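You operate a simulated robot arm through the tools that you are given. There is no shell and no other tool. Be economical: measure what you need, move in short steps, check, and stop when the job is done.

Carry out the task below with a simulated two-armed robot. There is one attempt and no reset: what you move stays moved.

JOB
Fill tube T9 to about 40 ml at the tap and add two squeezes of blue dye.
Fine: yellow switch on for the tap and off again; tube back in its pocket, dropper bottle back; leave the other tubes. Set down upright: what you pick out, dropper bottle.

The check looks at the end state, three seconds after you hand in, the way a careful person would. Anything else that was tipped, shoved, dropped, spilled or broken makes it a failure.

ROBOT AND FRAMES
Two 7-joint arms with four-finger grippers on one trunk, on a base that drives. Base frame: it is fixed to the floor where the robot stands at the start and does not move with it; the origin is under the middle of the robot, x ahead of it, y to its left, z up; the surface under the hand at the start is at about z = 0.76. Lengths are in m, angles in rad, forces in N, time in s.
The left shoulder is at the start at [0.04, 0.181, 1.154], the right one opposite. With the tool pointing down near the work surface each hand reaches from about 0.28 to 0.82 m from the robot's upright axis, wherever it stands, measured 20 degrees to its own side. Places, roughly: yellow switch [0.5, 0.1, 0.8]. Payload 3.67 kg a hand.
The TCP of each hand is the grasp point between the finger pads, 0.028 m short of the fingertips. In the tool frame z runs along the fingers and y along their closing line. The gripper opens to 0.112 m. The gripper's body begins 0.073 m behind the TCP.
Orientation is that of the tool frame in the base frame, as [roll, pitch, yaw] about the fixed x, y, z axes, in that order (R = Rz(yaw) Ry(pitch) Rx(roll)). With the fingers straight down and closing along the base's y, the tool's x points along the base's -x, its y along +y and its z along -z.

CONTROLS
- The arms move only by the tool play_rows. It takes "left_rows", "right_rows" or both (then of equal length, played together; a hand with none holds still); each is a list of rows, each an object (a shift or turn left out is 0, a gripper value left out holds the last) with "jaw": the gripper command, from -1 (fully open) to 1 (shut), values between in proportion; "travel": the shift along the tool's x, y, z in cm, a list of three; "delta_rot": the turn, a rotation vector about the tool's x, y, z in rad, a list of three. In form: [{"jaw": jaw, "travel": [x, y, z], "delta_rot": [ax, ay, az]}, ...]. A call has 1 to 20 rows; each row is the pose to reach, as a shift and turn from the pose commanded when the call began, along the tool's axes at that moment. Each row takes 0.2 s and may step no farther than 0.05 m and 0.15 rad from the row before; otherwise, or with a gripper value out of range, the whole call is refused. Where a pose cannot be reached the arm comes as near as it can. A force on the tool above 60 N (or 10 N above the force at the start of the call, whichever is more), or a blocked arm, ends the call early, and 0.2 s more pass. The fingers move at their own pace and stop on an object; they squeeze with about 41 N. The grip force told is the motor's: it shows also when the fingers shut on nothing. Time passes only in rows, and 0.2 s behind the last, so rows that repeat a pose let the fingers close. It gives the time, the measured TCP pose, the force on the tool (base axes), the opening and the grip force at its end, in the units of the frame above (readings bear some noise), with the torque about the TCP (base axes, N m) and any sound that the robot's microphone picked up, and new pictures: "views" is both (left out), scene, wrist or none (wrist: the cameras of the hands that moved).
- Cameras (640 x 400 px; columns grow to the right, rows downward): "scene" is now at [0.1006, 0.0251, 1.3753]; the picture's right is [0.26, -0.96, 0.00], its down [-0.63, -0.17, -0.76] and it looks along [0.73, 0.20, -0.65] (base axes); focal length 272 px, centre (320, 200). "left" rides on the left gripper at [0.06, 0.018, -0.104] in its tool frame; the picture's right is [-0.29, 0.96, 0.00], its down [-0.80, -0.24, -0.55] and it looks along [-0.53, -0.16, 0.83] (tool axes); focal length 234 px, centre (320, 200). "right" rides on the right gripper at [0.06, -0.018, -0.104] in its tool frame; the picture's right is [0.29, 0.96, 0.00], its down [-0.80, 0.24, -0.55] and it looks along [-0.53, 0.16, 0.83] (tool axes); focal length 234 px, centre (320, 200).
- move_column(by): slides the trunk up (or, below 0, down) by that many m; the arms and the scene camera ride with it, the base frame stays. It gives what a move gives, with no picture.
- drive_base(legs): drives the robot by 1 to 6 legs, each [ahead, left, turn to the left] in m, m and rad, along the robot's own axes; the way and the turn of a leg run together, so that a leg with both is an arc; at most 1.5 m and 3.142 rad a leg. The arms and the cameras ride along, it lands a little off, and it stops where it bumps. It gives what a move gives, and a new picture of the scene camera.
- pan_tilt(pan, tilt): turns the head with the scene camera to pan (to the left, within 1.501 rad either way) and tilt (down, from -0.506 to 1.204), counted from straight ahead of the robot. It gives what a move gives, and a new picture of the scene camera.
- measure_at(camera, pixels): for up to 12 pixels [column, row] of the newest picture of that camera ("zoom" is the newest enlarged one), the place [x, y, z] in the base frame of the surface seen there, good to about 0.002 m. It takes no simulated time.
- zoom(camera, box): a new picture of the part [left, top, right, bottom] of that camera's present view, enlarged. It takes no simulated time.
- job_done(): hands the job in; it is judged then, once.

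Keep the steps short. Do not move on a guess: measure, check each grasp and each placing, and mend mistakes. In all there are 80 turns and 260 pictures (those below and enlarged ones count). Leave the grippers open and the arms clear of the work at the hand-in unless told otherwise, and finish with a single line.

The tools are called as a command line: name --argument value ..., lists and objects as JSON in quotes. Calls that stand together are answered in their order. play_rows: Moves the arms, as the interface text tells. Its arguments: {"type":"object","properties":{"left_rows":{"type":"array"},"right_rows":{"type":"array"},"views":{"type":"string","enum":["both","scene","wrist","none"]}},"required":[]} The other tools are called the same way: move_column (by) slides the trunk up or down; drive_base (legs) drives the base; pan_tilt (pan, tilt) turns the head that bears the scene camera; measure_at (camera, pixels) gives the place of the surface under pixels of a picture; zoom (camera, box) takes an enlarged picture of a part of a camera's view; job_done () hands the job in.

At the start:

```text
clock: 0.0
left_tool_pos: [0.5601, 0.3611, 1.1504]
left_tcp_rot: [-3.141, -0.001, -3.142]
left_wrist_force: [-0.8, -0.5, 0.4]
left_ft_torque: [0.0, -0.04, -0.01]
left_opening: 0.1121
left_finger_force: 0.0
right_tool_pos: [0.5646, -0.1533, 1.1649]
right_tcp_rot: [3.14, 0.0, 3.139]
right_wrist_force: [0.9, 0.1, 0.3]
right_ft_torque: [0.0, 0.02, 0.0]
right_opening: 0.1121
right_finger_force: 0.1
trunk travel left (down, up): [-0.275, 0.239]
robot x, y, heading: [-0.0017, 0.0011, -0.005]
head pan, tilt: [0.267, 0.709]
```

scene: 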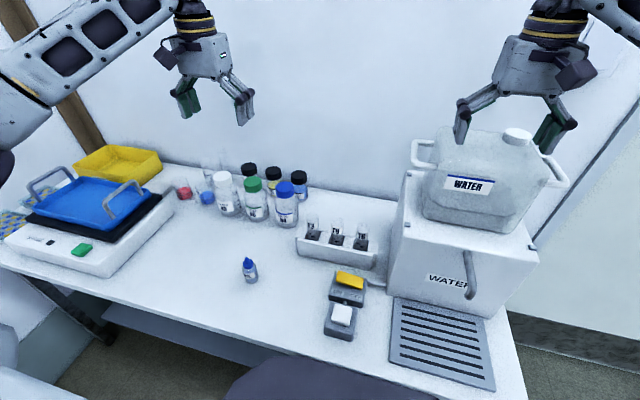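
right: 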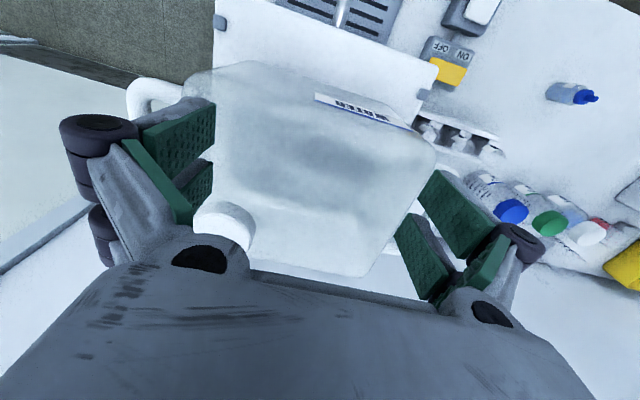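
left: 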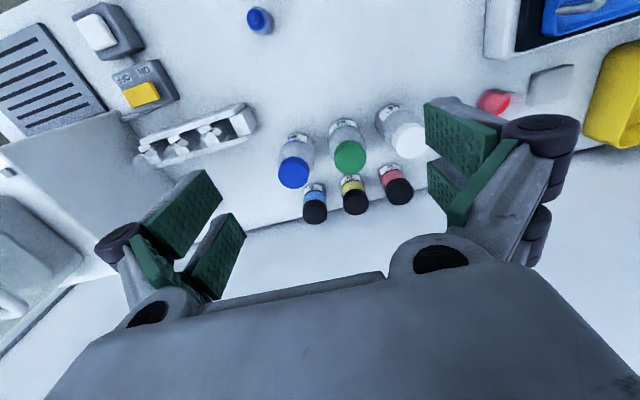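

I see the tube rack near (336,240), switches near (345,300), the dropper near (249,270) and the tap near (468,275). I'll zoom in on them.

zoom --camera "scene" --box '[280, 200, 400, 275]'

zoom --camera "scene" --box '[300, 230, 540, 380]'

measure_at --camera "scene" --pixels '[[336, 222], [336, 238], [312, 225], [362, 230], [350, 280], [342, 315], [249, 262], [250, 280], [468, 255], [470, 293], [440, 330], [300, 330]]'

```text
5.33 times, centred on (340, 238) of scene
```

zoom: 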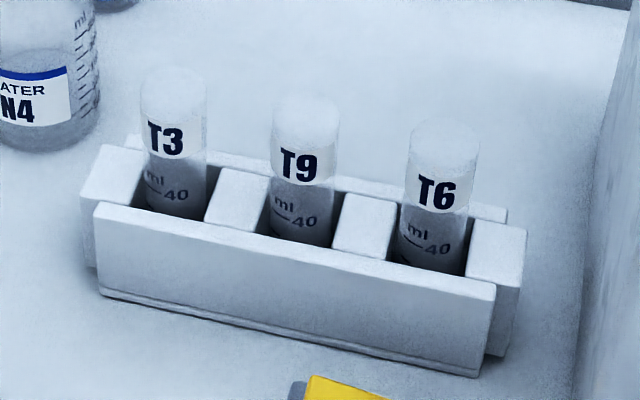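

```text
2.67 times, centred on (420, 305) of scene
```

zoom: 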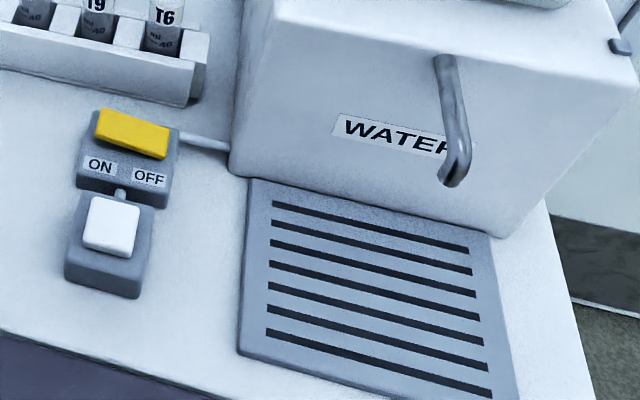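

```text
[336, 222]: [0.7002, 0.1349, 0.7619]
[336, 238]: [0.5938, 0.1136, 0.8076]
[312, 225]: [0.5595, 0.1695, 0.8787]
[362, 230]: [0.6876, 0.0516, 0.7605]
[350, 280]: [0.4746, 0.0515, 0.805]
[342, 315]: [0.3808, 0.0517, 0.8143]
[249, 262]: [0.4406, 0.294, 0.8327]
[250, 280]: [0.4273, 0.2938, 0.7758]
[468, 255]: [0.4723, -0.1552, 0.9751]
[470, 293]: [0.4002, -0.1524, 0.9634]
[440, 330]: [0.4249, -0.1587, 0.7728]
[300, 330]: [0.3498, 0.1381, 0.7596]
```

Now a closer look at the switch box, dropper and tap outlet, with measurements of the tube tops.

zoom --camera "scene" --box '[310, 260, 390, 345]'

zoom --camera "scene" --box '[220, 245, 284, 290]'

measure_at --camera "scene" --pixels '[[334, 226], [338, 228], [336, 231], [336, 220], [362, 236], [347, 279], [355, 283], [469, 298], [470, 296], [248, 266], [249, 272], [464, 265]]'

```text
4.71 times, centred on (350, 302) of scene
```

zoom: 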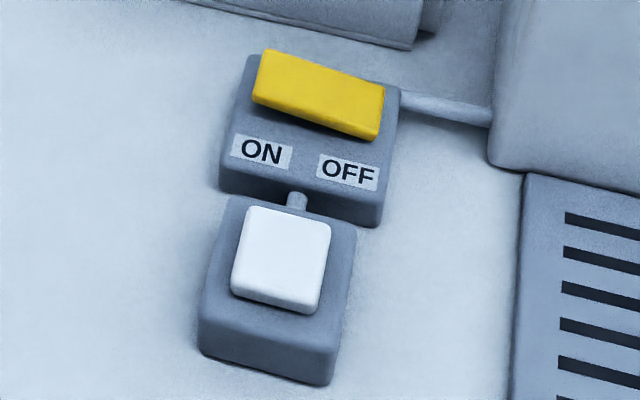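

```text
8.89 times, centred on (252, 268) of scene
```

zoom: 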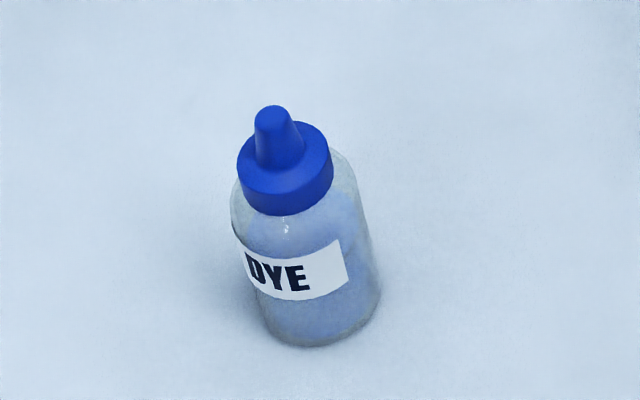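

```text
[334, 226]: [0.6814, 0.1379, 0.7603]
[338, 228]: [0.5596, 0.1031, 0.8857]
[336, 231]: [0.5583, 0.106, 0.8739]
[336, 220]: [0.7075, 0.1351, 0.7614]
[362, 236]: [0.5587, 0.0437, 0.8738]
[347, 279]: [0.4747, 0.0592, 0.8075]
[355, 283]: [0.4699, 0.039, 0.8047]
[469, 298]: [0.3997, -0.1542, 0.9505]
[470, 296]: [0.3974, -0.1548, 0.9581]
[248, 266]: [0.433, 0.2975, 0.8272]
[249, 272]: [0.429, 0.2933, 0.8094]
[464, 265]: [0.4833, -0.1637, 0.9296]
```

Holding things near-horizontally this close to the trunk would be tight, so I'll drive back 0.18 m first.

drive_base --legs '[[-0.18, 0, 0]]'

pan_tilt --pan 0.1 --tilt 0.65

```text
clock: 1.6
left_tool_pos: [0.3762, 0.3612, 1.1505]
left_tcp_rot: [-3.142, 0.0, 3.139]
left_wrist_force: [-0.6, -0.5, 0.0]
left_ft_torque: [0.03, 0.0, -0.01]
left_opening: 0.1121
left_finger_force: 0.1
right_tool_pos: [0.3805, -0.1535, 1.1653]
right_tcp_rot: [3.14, 0.001, 3.14]
right_wrist_force: [-0.4, 0.0, 0.6]
right_ft_torque: [-0.02, -0.01, 0.01]
right_opening: 0.1118
right_finger_force: 0.0
trunk travel left (down, up): [-0.275, 0.239]
robot x, y, heading: [-0.183, -0.0006, 0.005]
head pan, tilt: [0.267, 0.709]
```

scene: 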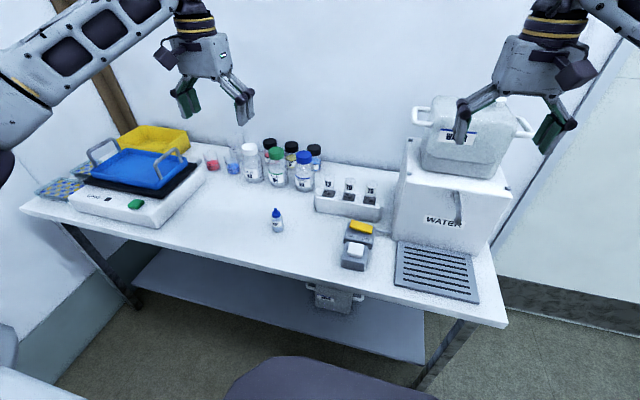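

```text
clock: 2.3
left_tool_pos: [0.3768, 0.3597, 1.1495]
left_tcp_rot: [3.14, 0.0, 3.141]
left_wrist_force: [0.1, 0.0, 0.9]
left_ft_torque: [-0.04, -0.04, -0.02]
left_opening: 0.1121
left_finger_force: 0.0
right_tool_pos: [0.3806, -0.1536, 1.1664]
right_tcp_rot: [-3.139, 0.0, 3.14]
right_wrist_force: [-0.7, -0.1, -0.5]
right_ft_torque: [-0.01, -0.01, 0.01]
right_opening: 0.1119
right_finger_force: 0.0
trunk travel left (down, up): [-0.275, 0.239]
robot x, y, heading: [-0.181, -0.0006, -0.001]
head pan, tilt: [0.099, 0.649]
```

scene: 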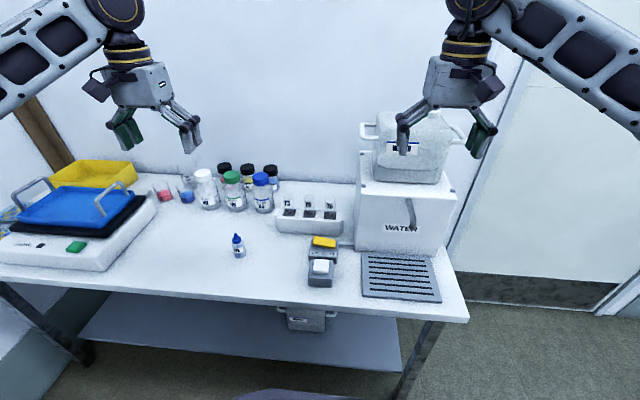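

zoom --camera "scene" --box '[350, 180, 462, 250]'

zoom --camera "scene" --box '[270, 190, 350, 240]'

measure_at --camera "scene" --pixels '[[240, 288], [320, 299]]'

```text
5.71 times, centred on (406, 215) of scene
```

zoom: 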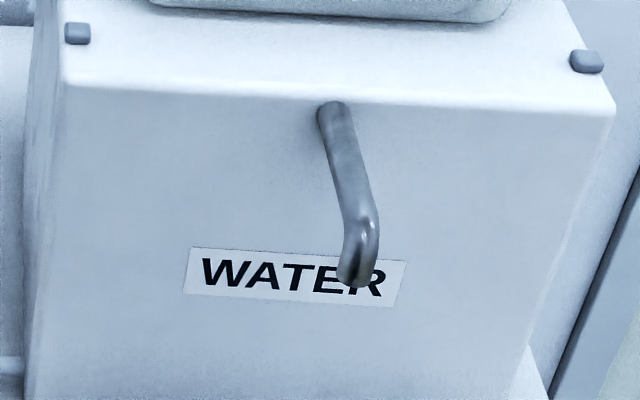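

```text
8.00 times, centred on (310, 215) of scene
```

zoom: 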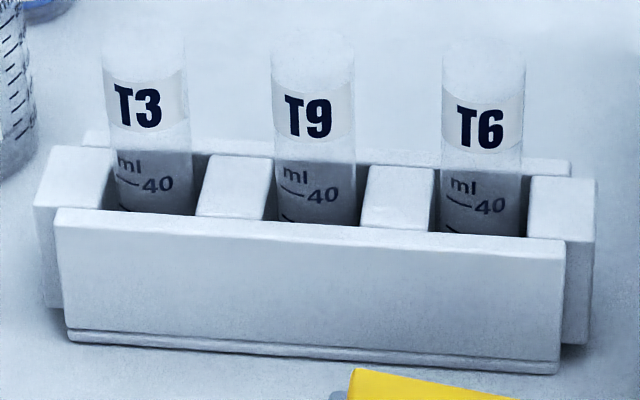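

```text
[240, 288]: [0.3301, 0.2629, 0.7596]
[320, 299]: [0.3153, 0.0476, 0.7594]
```

measure_at --camera "zoom" --pixels '[[315, 135], [277, 120], [350, 120], [313, 90], [320, 195], [315, 60], [145, 125], [485, 145], [234, 190], [400, 195], [315, 210], [320, 240]]'

zoom --camera "scene" --box '[385, 190, 433, 235]'

```text
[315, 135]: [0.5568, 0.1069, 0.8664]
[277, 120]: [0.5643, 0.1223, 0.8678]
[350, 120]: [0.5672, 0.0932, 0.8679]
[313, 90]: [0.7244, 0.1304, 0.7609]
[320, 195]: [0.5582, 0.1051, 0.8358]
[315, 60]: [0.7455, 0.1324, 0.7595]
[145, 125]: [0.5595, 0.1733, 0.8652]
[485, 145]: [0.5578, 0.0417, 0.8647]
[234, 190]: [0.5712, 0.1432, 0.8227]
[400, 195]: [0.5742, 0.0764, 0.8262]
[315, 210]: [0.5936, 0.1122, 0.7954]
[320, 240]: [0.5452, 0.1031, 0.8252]
```

```text
8.89 times, centred on (409, 212) of scene
```

zoom: 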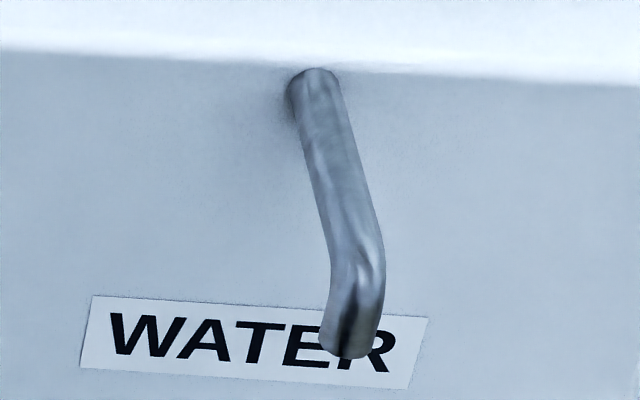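

measure_at --camera "zoom" --pixels '[[345, 345], [325, 340], [372, 345], [350, 320], [362, 260], [320, 120]]'

play_rows --right_rows '[{"travel": [0, 4, 3], "delta_rot": [0, -0.14, 0]}, {"travel": [-1, 8, 6], "delta_rot": [0, -0.28, 0]}, {"travel": [-2, 12, 9], "delta_rot": [0, -0.42, 0]}, {"travel": [-2, 16, 12], "delta_rot": [0, -0.56, 0]}, {"travel": [-2, 20, 15], "delta_rot": [0, -0.7, 0]}, {"travel": [-2, 24, 17], "delta_rot": [0, -0.8, 0]}, {"travel": [-2, 26.1, 18], "delta_rot": [0, -0.8, 0]}]' --views "both"

```text
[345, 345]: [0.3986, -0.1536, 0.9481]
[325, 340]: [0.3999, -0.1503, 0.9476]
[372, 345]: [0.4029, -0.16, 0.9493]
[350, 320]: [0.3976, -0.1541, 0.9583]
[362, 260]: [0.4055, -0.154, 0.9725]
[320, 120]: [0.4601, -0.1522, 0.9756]
```

```text
refused: row 2 steps farther than a row can; nothing moved
```

play_rows --right_rows '[{"travel": [-1.3, 3.3, 2.6], "delta_rot": [0, -0.1, 0]}, {"travel": [-2.6, 6.6, 5.2], "delta_rot": [0, -0.2, 0]}, {"travel": [-3.9, 9.9, 7.8], "delta_rot": [0, -0.3, 0]}, {"travel": [-5.2, 13.2, 10.4], "delta_rot": [0, -0.4, 0]}, {"travel": [-6.5, 16.5, 13], "delta_rot": [0, -0.5, 0]}, {"travel": [-7.8, 19.8, 15.6], "delta_rot": [0, -0.6, 0]}, {"travel": [-9.1, 23.1, 18.2], "delta_rot": [0, -0.7, 0]}, {"travel": [-10.6, 26.1, 20.4], "delta_rot": [0, -0.8, 0]}, {"travel": [-10.6, 26.1, 20.4], "delta_rot": [0, -0.8, 0]}]'

```text
clock: 4.3
left_tool_pos: [0.3768, 0.3596, 1.1517]
left_tcp_rot: [3.14, -0.002, 3.139]
left_wrist_force: [1.3, -0.4, 1.1]
left_ft_torque: [0.05, -0.01, 0.01]
left_opening: 0.1121
left_finger_force: 0.1
right_tool_pos: [0.4882, 0.1073, 0.9596]
right_tcp_rot: [3.141, 0.802, 3.138]
right_wrist_force: [0.1, 0.3, 0.8]
right_ft_torque: [0.01, 0.0, 0.03]
right_opening: 0.1119
right_finger_force: 0.1
trunk travel left (down, up): [-0.275, 0.239]
robot x, y, heading: [-0.1831, -0.0005, 0.001]
head pan, tilt: [0.099, 0.649]
```

scene: 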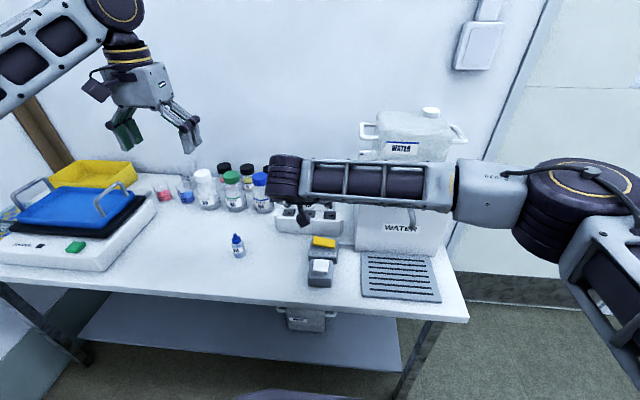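
right: 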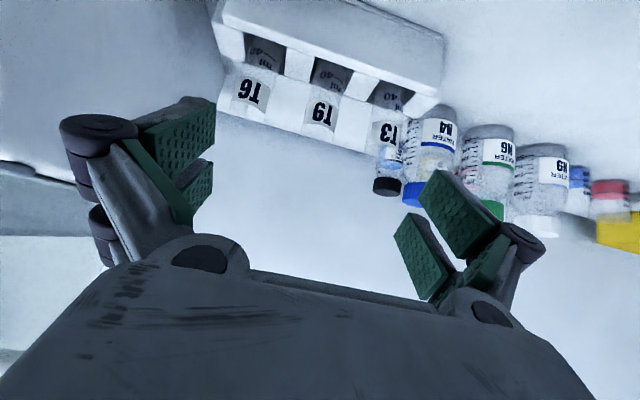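

zoom --camera "right" --box '[200, 20, 440, 170]'

measure_at --camera "right" --pixels '[[322, 112], [322, 95], [306, 105], [340, 112], [321, 125], [245, 95], [388, 130]]'

```text
2.67 times, centred on (320, 95) of right
```

zoom: 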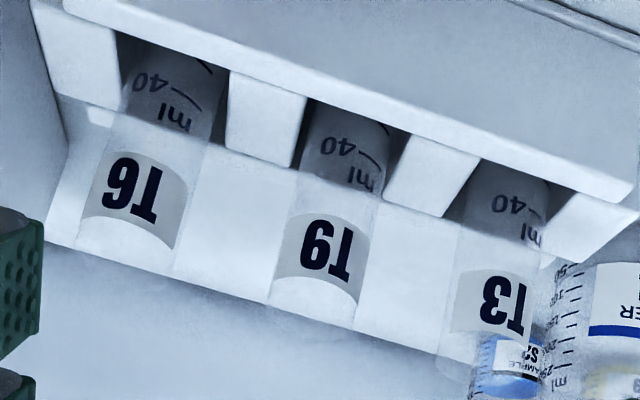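

```text
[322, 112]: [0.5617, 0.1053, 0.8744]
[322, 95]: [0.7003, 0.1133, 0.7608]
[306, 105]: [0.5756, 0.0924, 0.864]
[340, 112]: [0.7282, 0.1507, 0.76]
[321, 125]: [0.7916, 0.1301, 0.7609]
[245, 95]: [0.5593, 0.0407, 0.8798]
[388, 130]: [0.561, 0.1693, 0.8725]
```

T9's axis is at about (0.573, 0.107). I'll narrow the fingers to about 5.6 cm so they miss the neighbouring tubes, then go in along the tool axis.

play_rows --right_rows '[{"jaw": 0.0}, {"jaw": 0.0}, {"travel": [0.2, 0, 4]}, {"travel": [0.4, 0, 8]}, {"travel": [0.6, 0, 10.5]}, {"travel": [0.7, 0, 12.4]}, {"travel": [0.7, 0, 12.4]}]'

```text
clock: 5.9
left_tool_pos: [0.3765, 0.3604, 1.1495]
left_tcp_rot: [-3.141, 0.0, 3.139]
left_wrist_force: [0.0, -0.2, -0.5]
left_ft_torque: [-0.01, 0.01, 0.02]
left_opening: 0.1121
left_finger_force: 0.0
right_tool_pos: [0.5714, 0.1088, 0.8695]
right_tcp_rot: [3.141, 0.799, 3.141]
right_wrist_force: [-0.3, -0.1, 0.7]
right_ft_torque: [0.01, -0.04, 0.0]
right_opening: 0.056
right_finger_force: 0.1
trunk travel left (down, up): [-0.275, 0.239]
robot x, y, heading: [-0.1812, 0.001, -0.001]
head pan, tilt: [0.099, 0.649]
```

scene: 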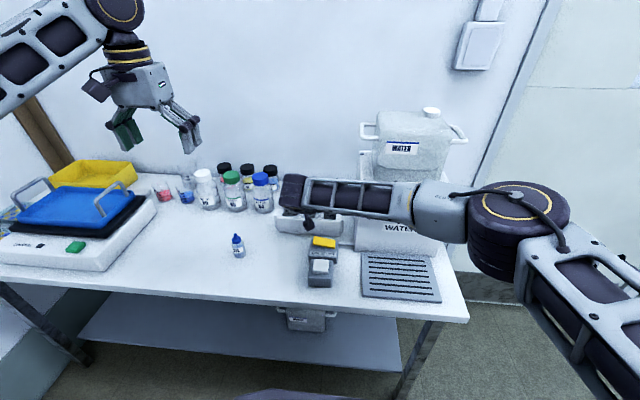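
right: 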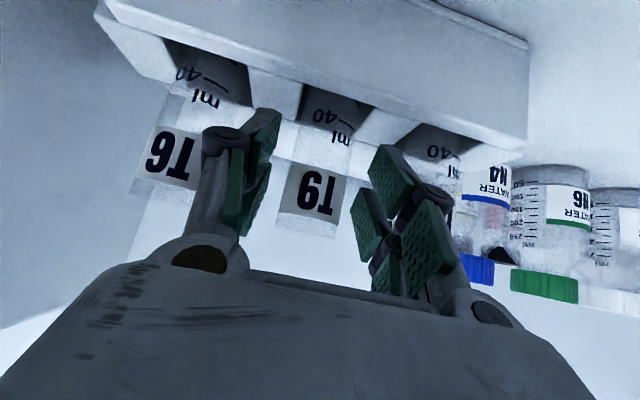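

The tube is between the pads with clearance to its neighbours. Close now.

play_rows --right_rows '[{"jaw": 0.4}, {"jaw": 0.6}, {"jaw": 0.6}]' --views "wrist"

```text
clock: 6.7
left_tool_pos: [0.3771, 0.3605, 1.1498]
left_tcp_rot: [-3.142, 0.0, 3.14]
left_wrist_force: [-0.9, -0.3, -0.5]
left_ft_torque: [0.01, 0.02, 0.0]
left_opening: 0.112
left_finger_force: 0.1
right_tool_pos: [0.5714, 0.1097, 0.8698]
right_tcp_rot: [-3.141, 0.799, 3.139]
right_wrist_force: [0.1, -0.6, 1.0]
right_ft_torque: [0.0, -0.01, 0.0]
right_opening: 0.0305
right_finger_force: 41.1
trunk travel left (down, up): [-0.275, 0.239]
robot x, y, heading: [-0.1826, -0.0031, -0.007]
head pan, tilt: [0.099, 0.649]
```

right: 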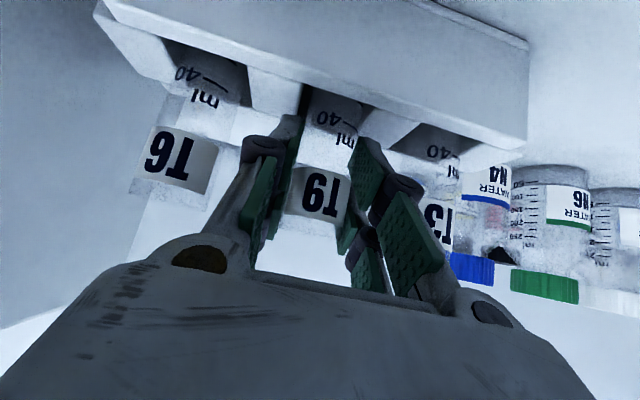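

Gripped at 0.0305 m. Lift straight up 15 cm.

play_rows --right_rows '[{"travel": [-1.43, 0, -1.4]}, {"travel": [-3.58, 0, -3.48]}, {"travel": [-6.45, 0, -6.26]}, {"travel": [-9.32, 0, -9.04]}, {"travel": [-11.5, 0, -11.1]}, {"travel": [-11.5, 0, -11.1]}]'

```text
clock: 8.1
left_tool_pos: [0.3771, 0.3598, 1.1489]
left_tcp_rot: [-3.141, 0.0, 3.139]
left_wrist_force: [-0.3, 0.5, -0.4]
left_ft_torque: [0.0, -0.01, -0.01]
left_opening: 0.1122
left_finger_force: 0.0
right_tool_pos: [0.5715, 0.1069, 1.0305]
right_tcp_rot: [-3.141, 0.798, 3.14]
right_wrist_force: [0.6, 0.5, -0.4]
right_ft_torque: [-0.02, -0.01, -0.02]
right_opening: 0.0304
right_finger_force: 40.8
trunk travel left (down, up): [-0.275, 0.239]
robot x, y, heading: [-0.1853, -0.0061, -0.005]
head pan, tilt: [0.099, 0.649]
```

scene: 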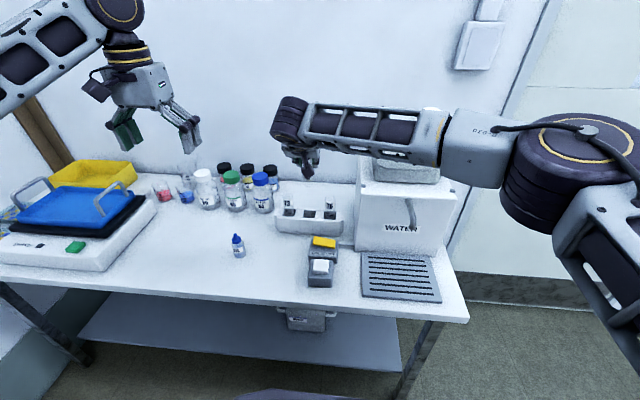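
right: 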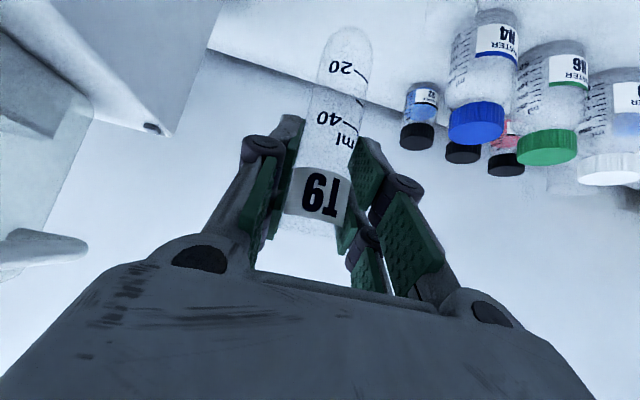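

The tube is held upright. Next: pull back in −x, then carry it across to the front of the tap.

play_rows --right_rows '[{"travel": [2.8, 0, -2.87]}, {"travel": [5.6, 0, -5.74]}, {"travel": [8.4, 0, -8.6]}, {"travel": [11.2, 0, -11.5]}, {"travel": [14, 0, -14.4]}, {"travel": [16.7, 0, -17.2]}, {"travel": [16.7, -4.4, -17.2]}, {"travel": [16.7, -8.8, -17.2]}, {"travel": [16.7, -13.2, -17.2]}, {"travel": [16.7, -17.6, -17.2]}, {"travel": [16.7, -22, -17.2]}, {"travel": [16.7, -26.2, -17.2]}, {"travel": [16.7, -26.2, -17.2]}]'

```text
clock: 10.9
left_tool_pos: [0.3776, 0.3623, 1.15]
left_tcp_rot: [-3.14, -0.002, 3.14]
left_wrist_force: [0.0, -0.1, -0.3]
left_ft_torque: [-0.04, 0.0, -0.01]
left_opening: 0.1119
left_finger_force: 0.1
right_tool_pos: [0.3321, -0.155, 1.0283]
right_tcp_rot: [-3.139, 0.8, -3.141]
right_wrist_force: [-0.1, 0.1, 0.2]
right_ft_torque: [-0.05, 0.01, -0.02]
right_opening: 0.0303
right_finger_force: 41.0
trunk travel left (down, up): [-0.275, 0.239]
robot x, y, heading: [-0.1831, -0.0036, 0.003]
head pan, tilt: [0.099, 0.649]
```

scene: 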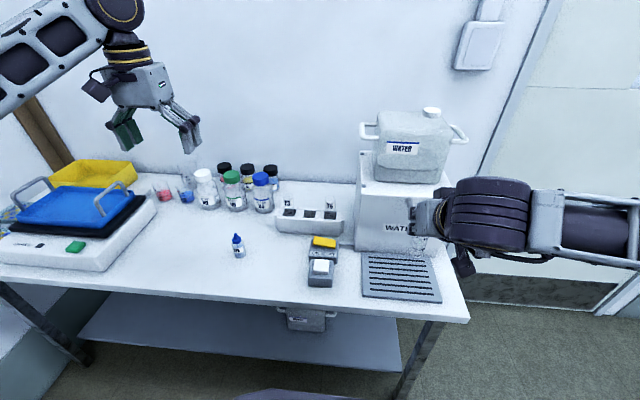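
right: 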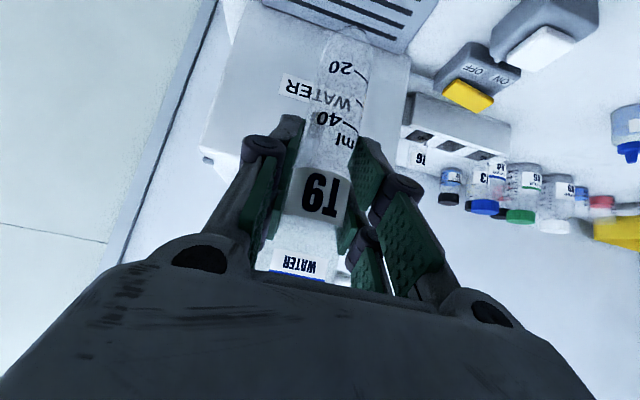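

zoom --camera "scene" --box '[380, 180, 460, 260]'

```text
5.00 times, centred on (420, 220) of scene
```

zoom: 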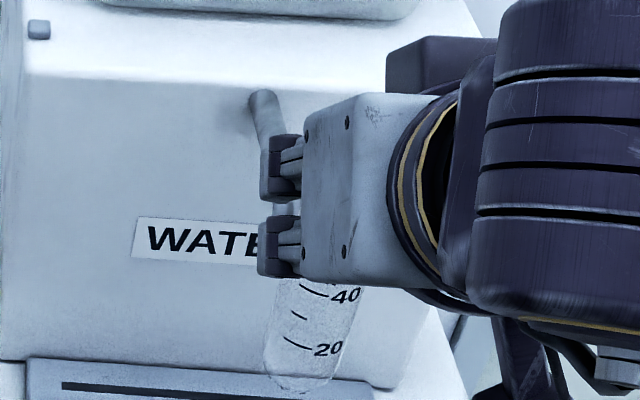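

Lower to about z 0.885, then go forward under the outlet at (0.404, −0.154).

play_rows --right_rows '[{"travel": [2.87, 0.1, 2.78]}, {"travel": [5.7, 0.1, 5.5]}, {"travel": [8.5, 0.1, 8.3]}, {"travel": [10.3, 0.1, 9.94]}, {"travel": [7.8, 0.1, 12.5]}, {"travel": [5.35, 0.1, 15.05]}, {"travel": [5.35, 0.1, 15.05]}]'

```text
clock: 12.5
left_tool_pos: [0.3761, 0.3614, 1.15]
left_tcp_rot: [3.14, 0.0, 3.139]
left_wrist_force: [0.0, -0.6, -0.4]
left_ft_torque: [-0.03, -0.02, 0.03]
left_opening: 0.1121
left_finger_force: 0.1
right_tool_pos: [0.4049, -0.1531, 0.8879]
right_tcp_rot: [3.141, 0.799, 3.14]
right_wrist_force: [0.4, -0.5, -0.6]
right_ft_torque: [0.04, 0.02, 0.0]
right_opening: 0.0301
right_finger_force: 40.9
trunk travel left (down, up): [-0.275, 0.239]
robot x, y, heading: [-0.1821, 0.0023, -0.003]
head pan, tilt: [0.099, 0.649]
```

scene: 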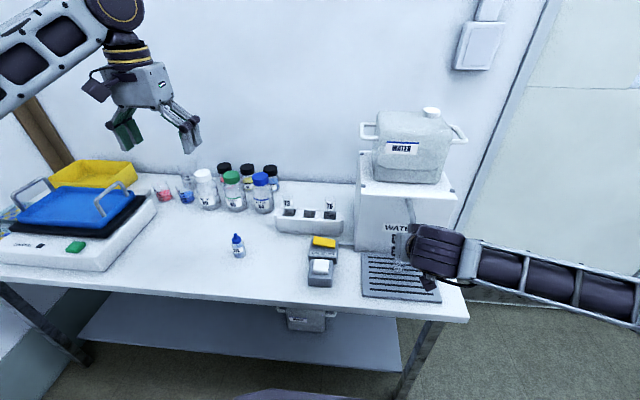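
right: 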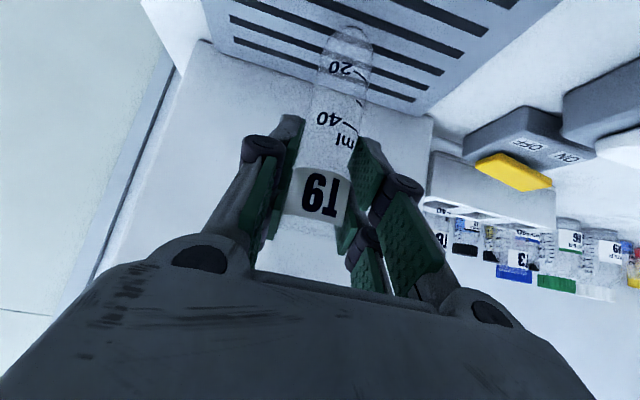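

The tube is under the tap. I'll check the alignment in a zoom while bringing the left hand, fingers shut, above the ON side of the yellow rocker.

zoom --camera "scene" --box '[380, 190, 444, 290]'

play_rows --left_rows '[{"jaw": 1, "travel": [-1.1, -3.3, 2.7]}, {"jaw": 1, "travel": [-2.2, -6.6, 5.4]}, {"jaw": 1, "travel": [-3.3, -9.9, 8.1]}, {"jaw": 1, "travel": [-4.4, -13.2, 10.8]}, {"jaw": 1, "travel": [-5.5, -16.5, 13.5]}, {"jaw": 1, "travel": [-6.6, -19.8, 16.2]}, {"jaw": 1, "travel": [-7.7, -23.1, 18.9]}, {"jaw": 1, "travel": [-8.8, -26.4, 21.6]}, {"jaw": 1, "travel": [-9.8, -28.7, 25]}, {"jaw": 1, "travel": [-9.8, -28.7, 25]}]'

```text
4.00 times, centred on (412, 240) of scene
```

zoom: 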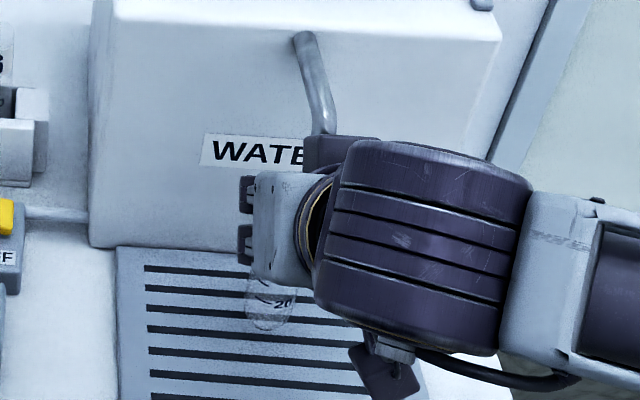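

```text
clock: 14.7
left_tool_pos: [0.4738, 0.0721, 0.8936]
left_tcp_rot: [-3.141, -0.001, 3.141]
left_wrist_force: [0.1, 1.3, 0.3]
left_ft_torque: [-0.02, 0.0, -0.01]
left_opening: 0.0
left_finger_force: 35.5
right_tool_pos: [0.4061, -0.1531, 0.8882]
right_tcp_rot: [-3.141, 0.798, 3.139]
right_wrist_force: [-0.4, -0.2, -0.9]
right_ft_torque: [-0.03, 0.0, 0.0]
right_opening: 0.0303
right_finger_force: 41.2
trunk travel left (down, up): [-0.275, 0.239]
robot x, y, heading: [-0.187, -0.0005, -0.003]
head pan, tilt: [0.099, 0.649]
```

scene: 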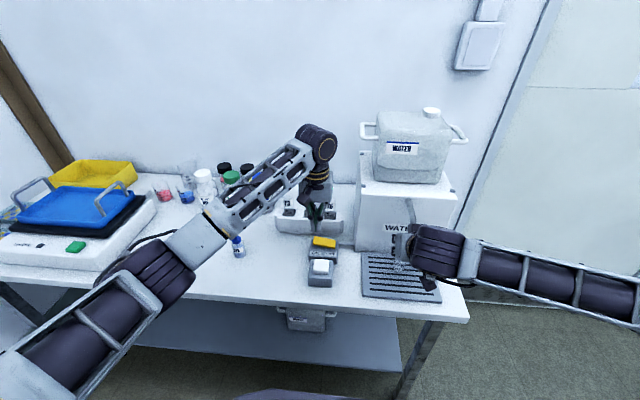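
left: 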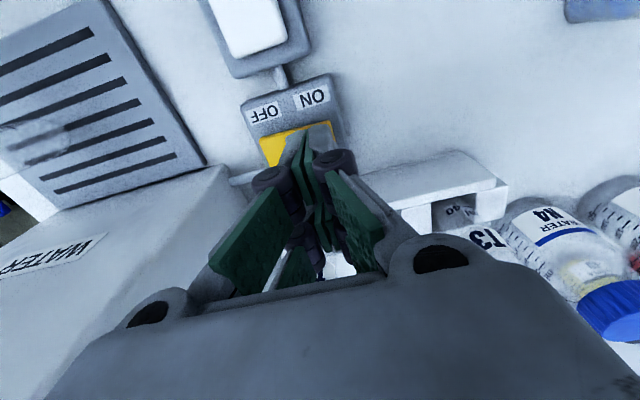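

The fingertips are above the ON end of the rocker. Press down, then let off slightly and watch the level with the right wrist camera.

play_rows --left_rows '[{"travel": [0, 0, 4]}, {"travel": [0, 0, 5.2]}, {"travel": [0, 0, 5.8]}, {"travel": [0, 0, 6.3]}]' --right_rows '[{}, {}, {}, {}]' --views "both"

```text
clock: 15.7
left_tool_pos: [0.4756, 0.0758, 0.8349]
left_tcp_rot: [-3.141, 0.0, 3.141]
left_wrist_force: [0.9, -0.3, 1.5]
left_ft_torque: [-0.03, -0.03, -0.01]
left_opening: 0.0001
left_finger_force: 34.7
right_tool_pos: [0.4062, -0.1538, 0.8877]
right_tcp_rot: [-3.141, 0.8, 3.14]
right_wrist_force: [-0.3, 0.1, 0.3]
right_ft_torque: [0.03, -0.01, -0.04]
right_opening: 0.0306
right_finger_force: 40.5
trunk travel left (down, up): [-0.275, 0.239]
robot x, y, heading: [-0.1845, 0.0032, -0.004]
head pan, tilt: [0.099, 0.649]
```

scene: 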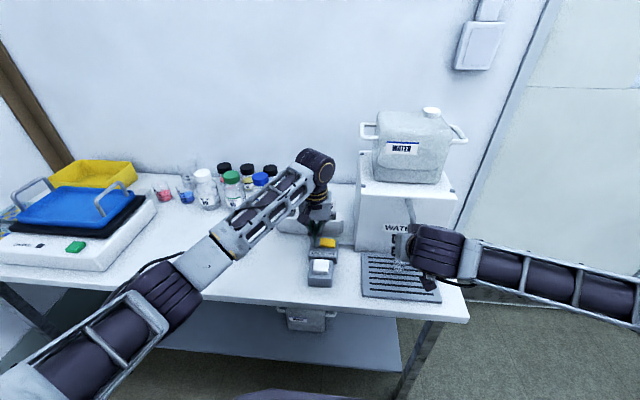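
right: 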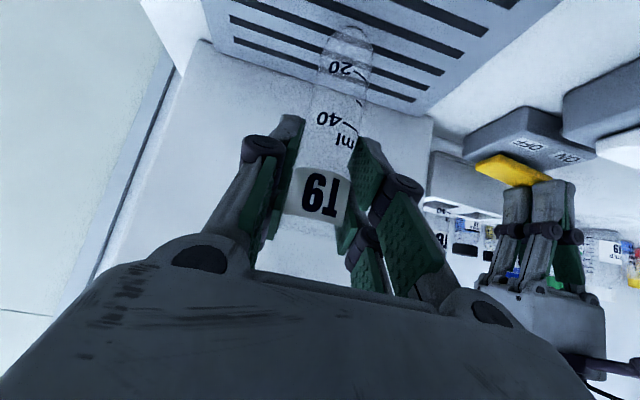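
left: 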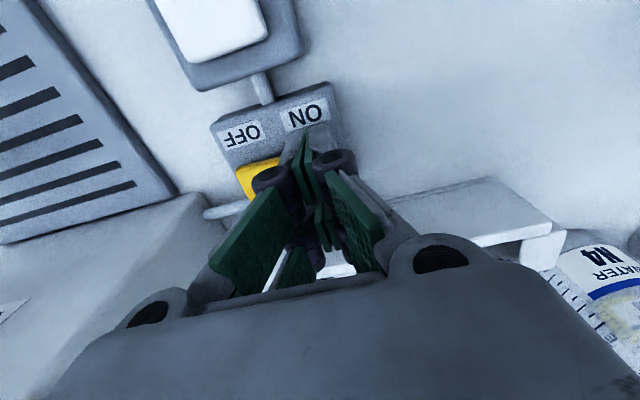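

Almost no force yet and no water. I'll press further in small steps.

play_rows --left_rows '[{"travel": [0, 0, 0.4]}, {"travel": [0, 0, 0.8]}, {"travel": [0, 0, 0.8]}]' --right_rows '[{}, {}, {}]' --views "wrist"

```text
clock: 16.5
left_tool_pos: [0.475, 0.0736, 0.8285]
left_tcp_rot: [-3.141, -0.001, 3.139]
left_wrist_force: [-0.1, -0.4, 3.2]
left_ft_torque: [-0.01, 0.0, 0.02]
left_opening: 0.0
left_finger_force: 34.9
right_tool_pos: [0.4047, -0.1552, 0.8871]
right_tcp_rot: [-3.141, 0.799, 3.14]
right_wrist_force: [-0.3, -0.1, -1.2]
right_ft_torque: [-0.02, 0.01, 0.03]
right_opening: 0.0303
right_finger_force: 41.2
trunk travel left (down, up): [-0.275, 0.239]
robot x, y, heading: [-0.1846, -0.0008, -0.002]
head pan, tilt: [0.099, 0.649]
```

right: 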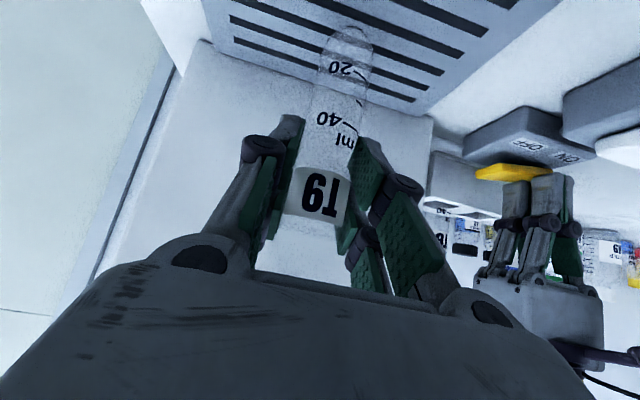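
left: 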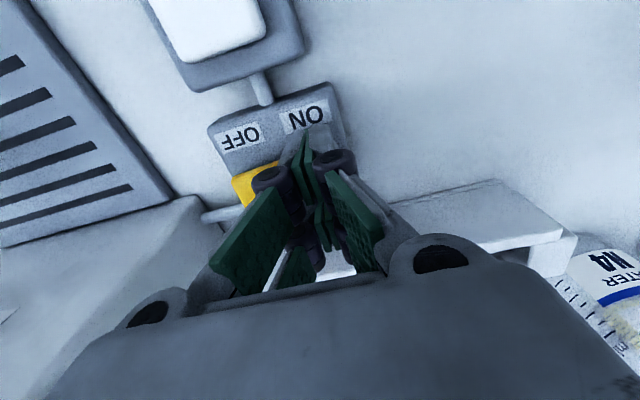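

Only 3 N so far and the rocker is now level. I'll press further.

play_rows --left_rows '[{"travel": [0, 0, 0.4]}, {"travel": [0, 0, 0.8]}]' --right_rows '[{}, {}]' --views "wrist"

```text
clock: 17.1
left_tool_pos: [0.4749, 0.0736, 0.828]
left_tcp_rot: [-3.138, 0.013, 3.141]
left_wrist_force: [-0.3, 6.8, 46.6]
left_ft_torque: [-0.18, 0.17, -0.05]
left_opening: 0.0
left_finger_force: 35.2
right_tool_pos: [0.4026, -0.1532, 0.8907]
right_tcp_rot: [-3.14, 0.801, 3.14]
right_wrist_force: [-0.1, 0.2, -0.5]
right_ft_torque: [-0.01, 0.0, -0.03]
right_opening: 0.0305
right_finger_force: 41.2
trunk travel left (down, up): [-0.275, 0.239]
robot x, y, heading: [-0.1855, 0.0009, -0.001]
head pan, tilt: [0.099, 0.649]
```

right: 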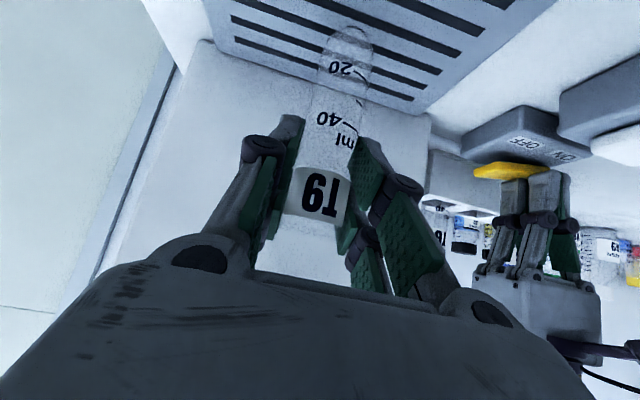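
left: 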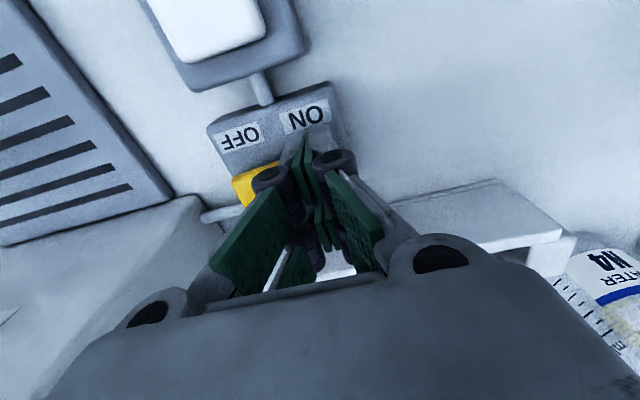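

The rocker has bottomed (47 N). I'll check for water in the tube.

zoom --camera "right" --box '[260, 10, 400, 250]'

zoom --camera "right" --box '[420, 90, 640, 230]'

zoom --camera "scene" --box '[360, 200, 460, 300]'

```text
1.67 times, centred on (330, 130) of right
```

zoom: 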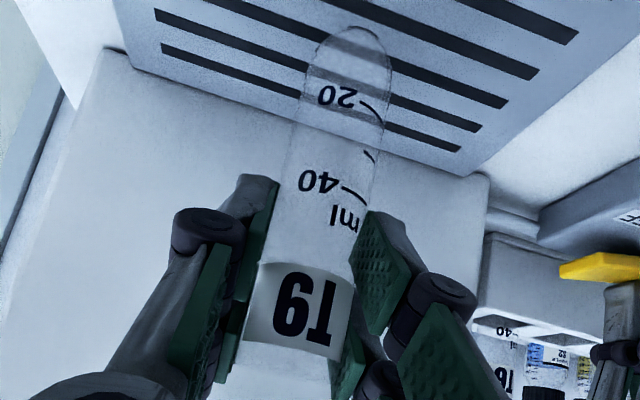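

```text
2.86 times, centred on (530, 160) of right
```

zoom: 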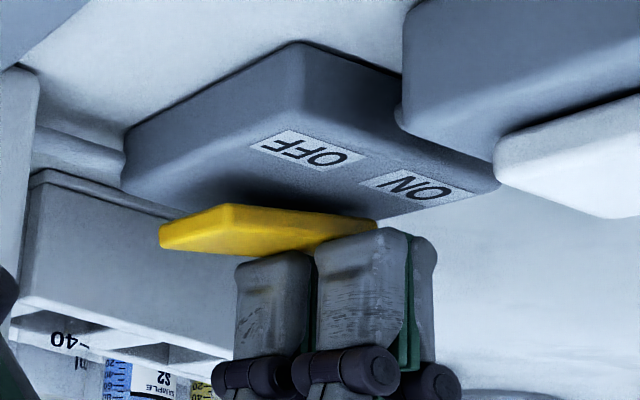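

```text
4.00 times, centred on (410, 250) of scene
```

zoom: 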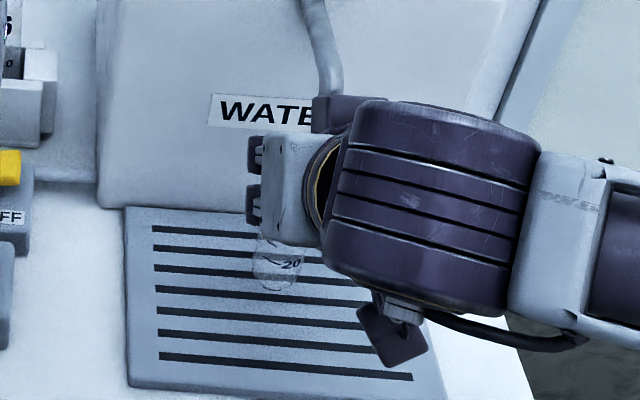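

The rocker is tilted to ON. I'll ease off and see whether the level rises.

play_rows --left_rows '[{"travel": [0, 0, -1.0]}, {"travel": [0, 0, -1.5]}]' --right_rows '[{}, {}]' --views "wrist"

zoom --camera "right" --box '[260, 10, 400, 250]'

```text
clock: 17.7
left_tool_pos: [0.4724, 0.0723, 0.8343]
left_tcp_rot: [3.139, -0.005, 3.14]
left_wrist_force: [-0.4, 0.4, 0.2]
left_ft_torque: [0.01, 0.02, 0.02]
left_opening: 0.0
left_finger_force: 36.0
right_tool_pos: [0.4056, -0.1534, 0.8884]
right_tcp_rot: [-3.141, 0.802, 3.141]
right_wrist_force: [-0.2, 0.1, -0.1]
right_ft_torque: [0.01, 0.01, 0.02]
right_opening: 0.0303
right_finger_force: 40.7
trunk travel left (down, up): [-0.275, 0.239]
robot x, y, heading: [-0.18, -0.0021, -0.002]
head pan, tilt: [0.099, 0.649]
```

right: 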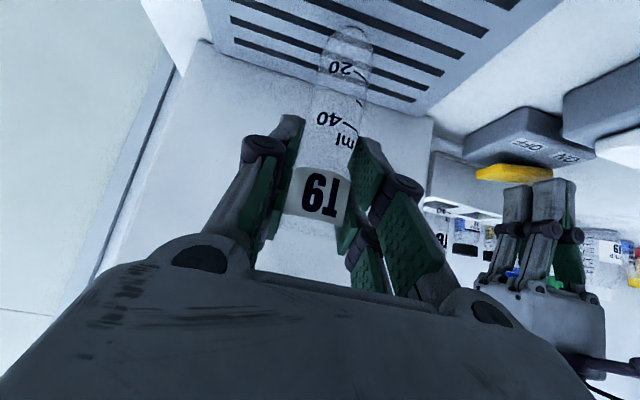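
left: 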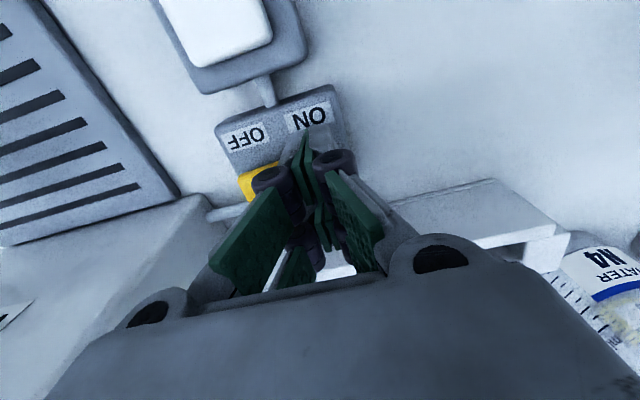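

```text
1.67 times, centred on (330, 130) of right
```

zoom: 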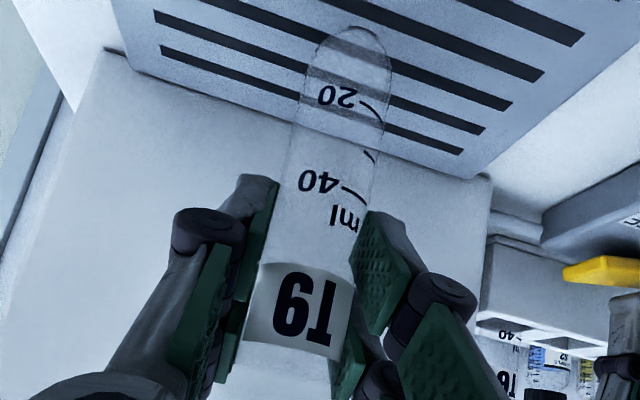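

play_rows --left_rows '[{"travel": [0, 0, -3]}]' --right_rows '[{}]' --views "wrist"

zoom --camera "right" --box '[420, 90, 640, 230]'

zoom --camera "right" --box '[280, 10, 400, 85]'

```text
clock: 18.1
left_tool_pos: [0.4738, 0.0723, 0.8659]
left_tcp_rot: [3.139, -0.002, 3.14]
left_wrist_force: [0.4, 1.0, 0.1]
left_ft_torque: [-0.02, -0.04, -0.02]
left_opening: 0.0
left_finger_force: 35.5
right_tool_pos: [0.4048, -0.1544, 0.8887]
right_tcp_rot: [-3.141, 0.804, 3.14]
right_wrist_force: [-0.2, -0.2, -0.6]
right_ft_torque: [0.0, -0.03, -0.01]
right_opening: 0.0303
right_finger_force: 41.3
trunk travel left (down, up): [-0.275, 0.239]
robot x, y, heading: [-0.1853, 0.0001, -0.002]
head pan, tilt: [0.099, 0.649]
```

right: 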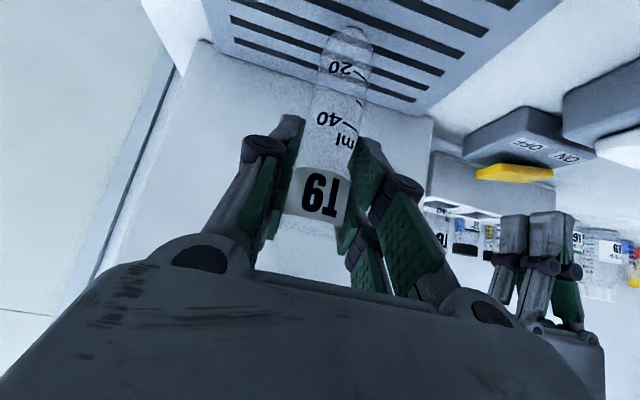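
left: 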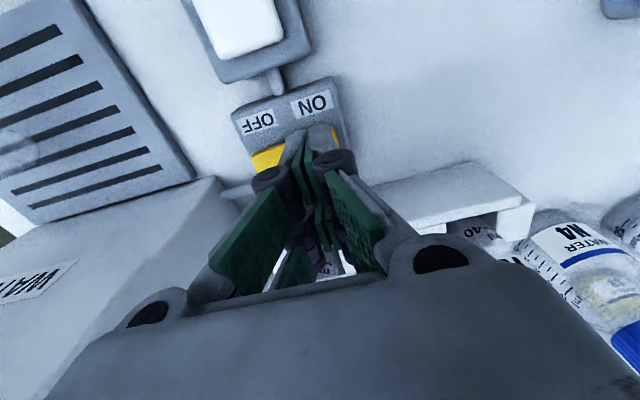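

```text
2.86 times, centred on (530, 160) of right
```

zoom: 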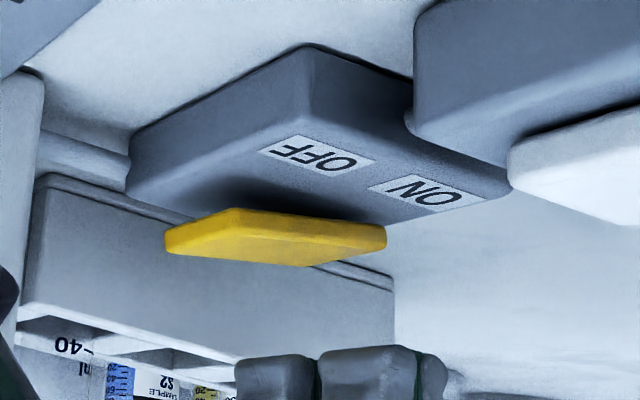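

```text
5.33 times, centred on (340, 48) of right
```

zoom: 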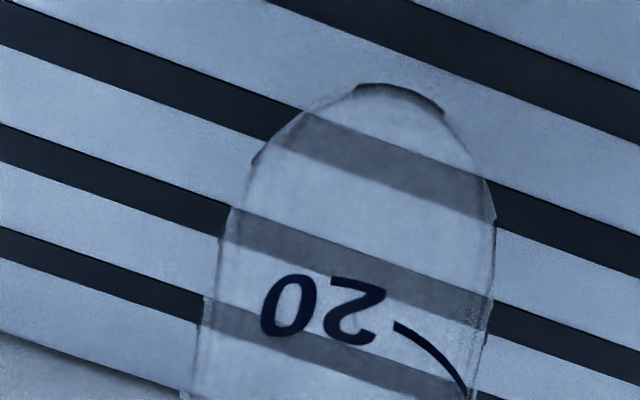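

measure_at --camera "right" --pixels '[[480, 168], [500, 167], [520, 169], [545, 173], [478, 176], [535, 178]]'

zoom --camera "scene" --box '[290, 225, 360, 295]'

```text
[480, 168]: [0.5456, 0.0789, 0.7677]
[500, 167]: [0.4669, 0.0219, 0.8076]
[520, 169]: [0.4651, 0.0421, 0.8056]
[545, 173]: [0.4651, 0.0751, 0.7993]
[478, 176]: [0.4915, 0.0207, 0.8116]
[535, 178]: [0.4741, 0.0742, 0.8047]
```

```text
5.71 times, centred on (325, 260) of scene
```

zoom: 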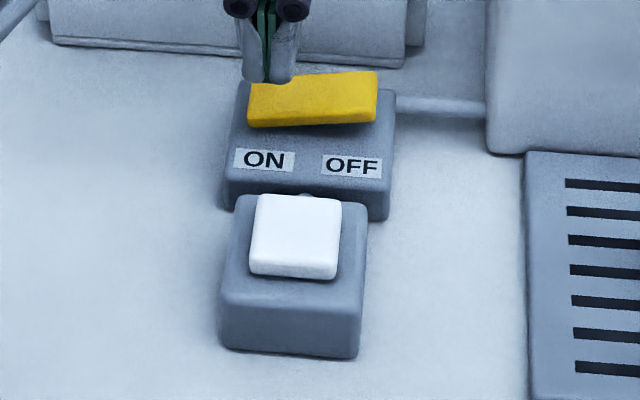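

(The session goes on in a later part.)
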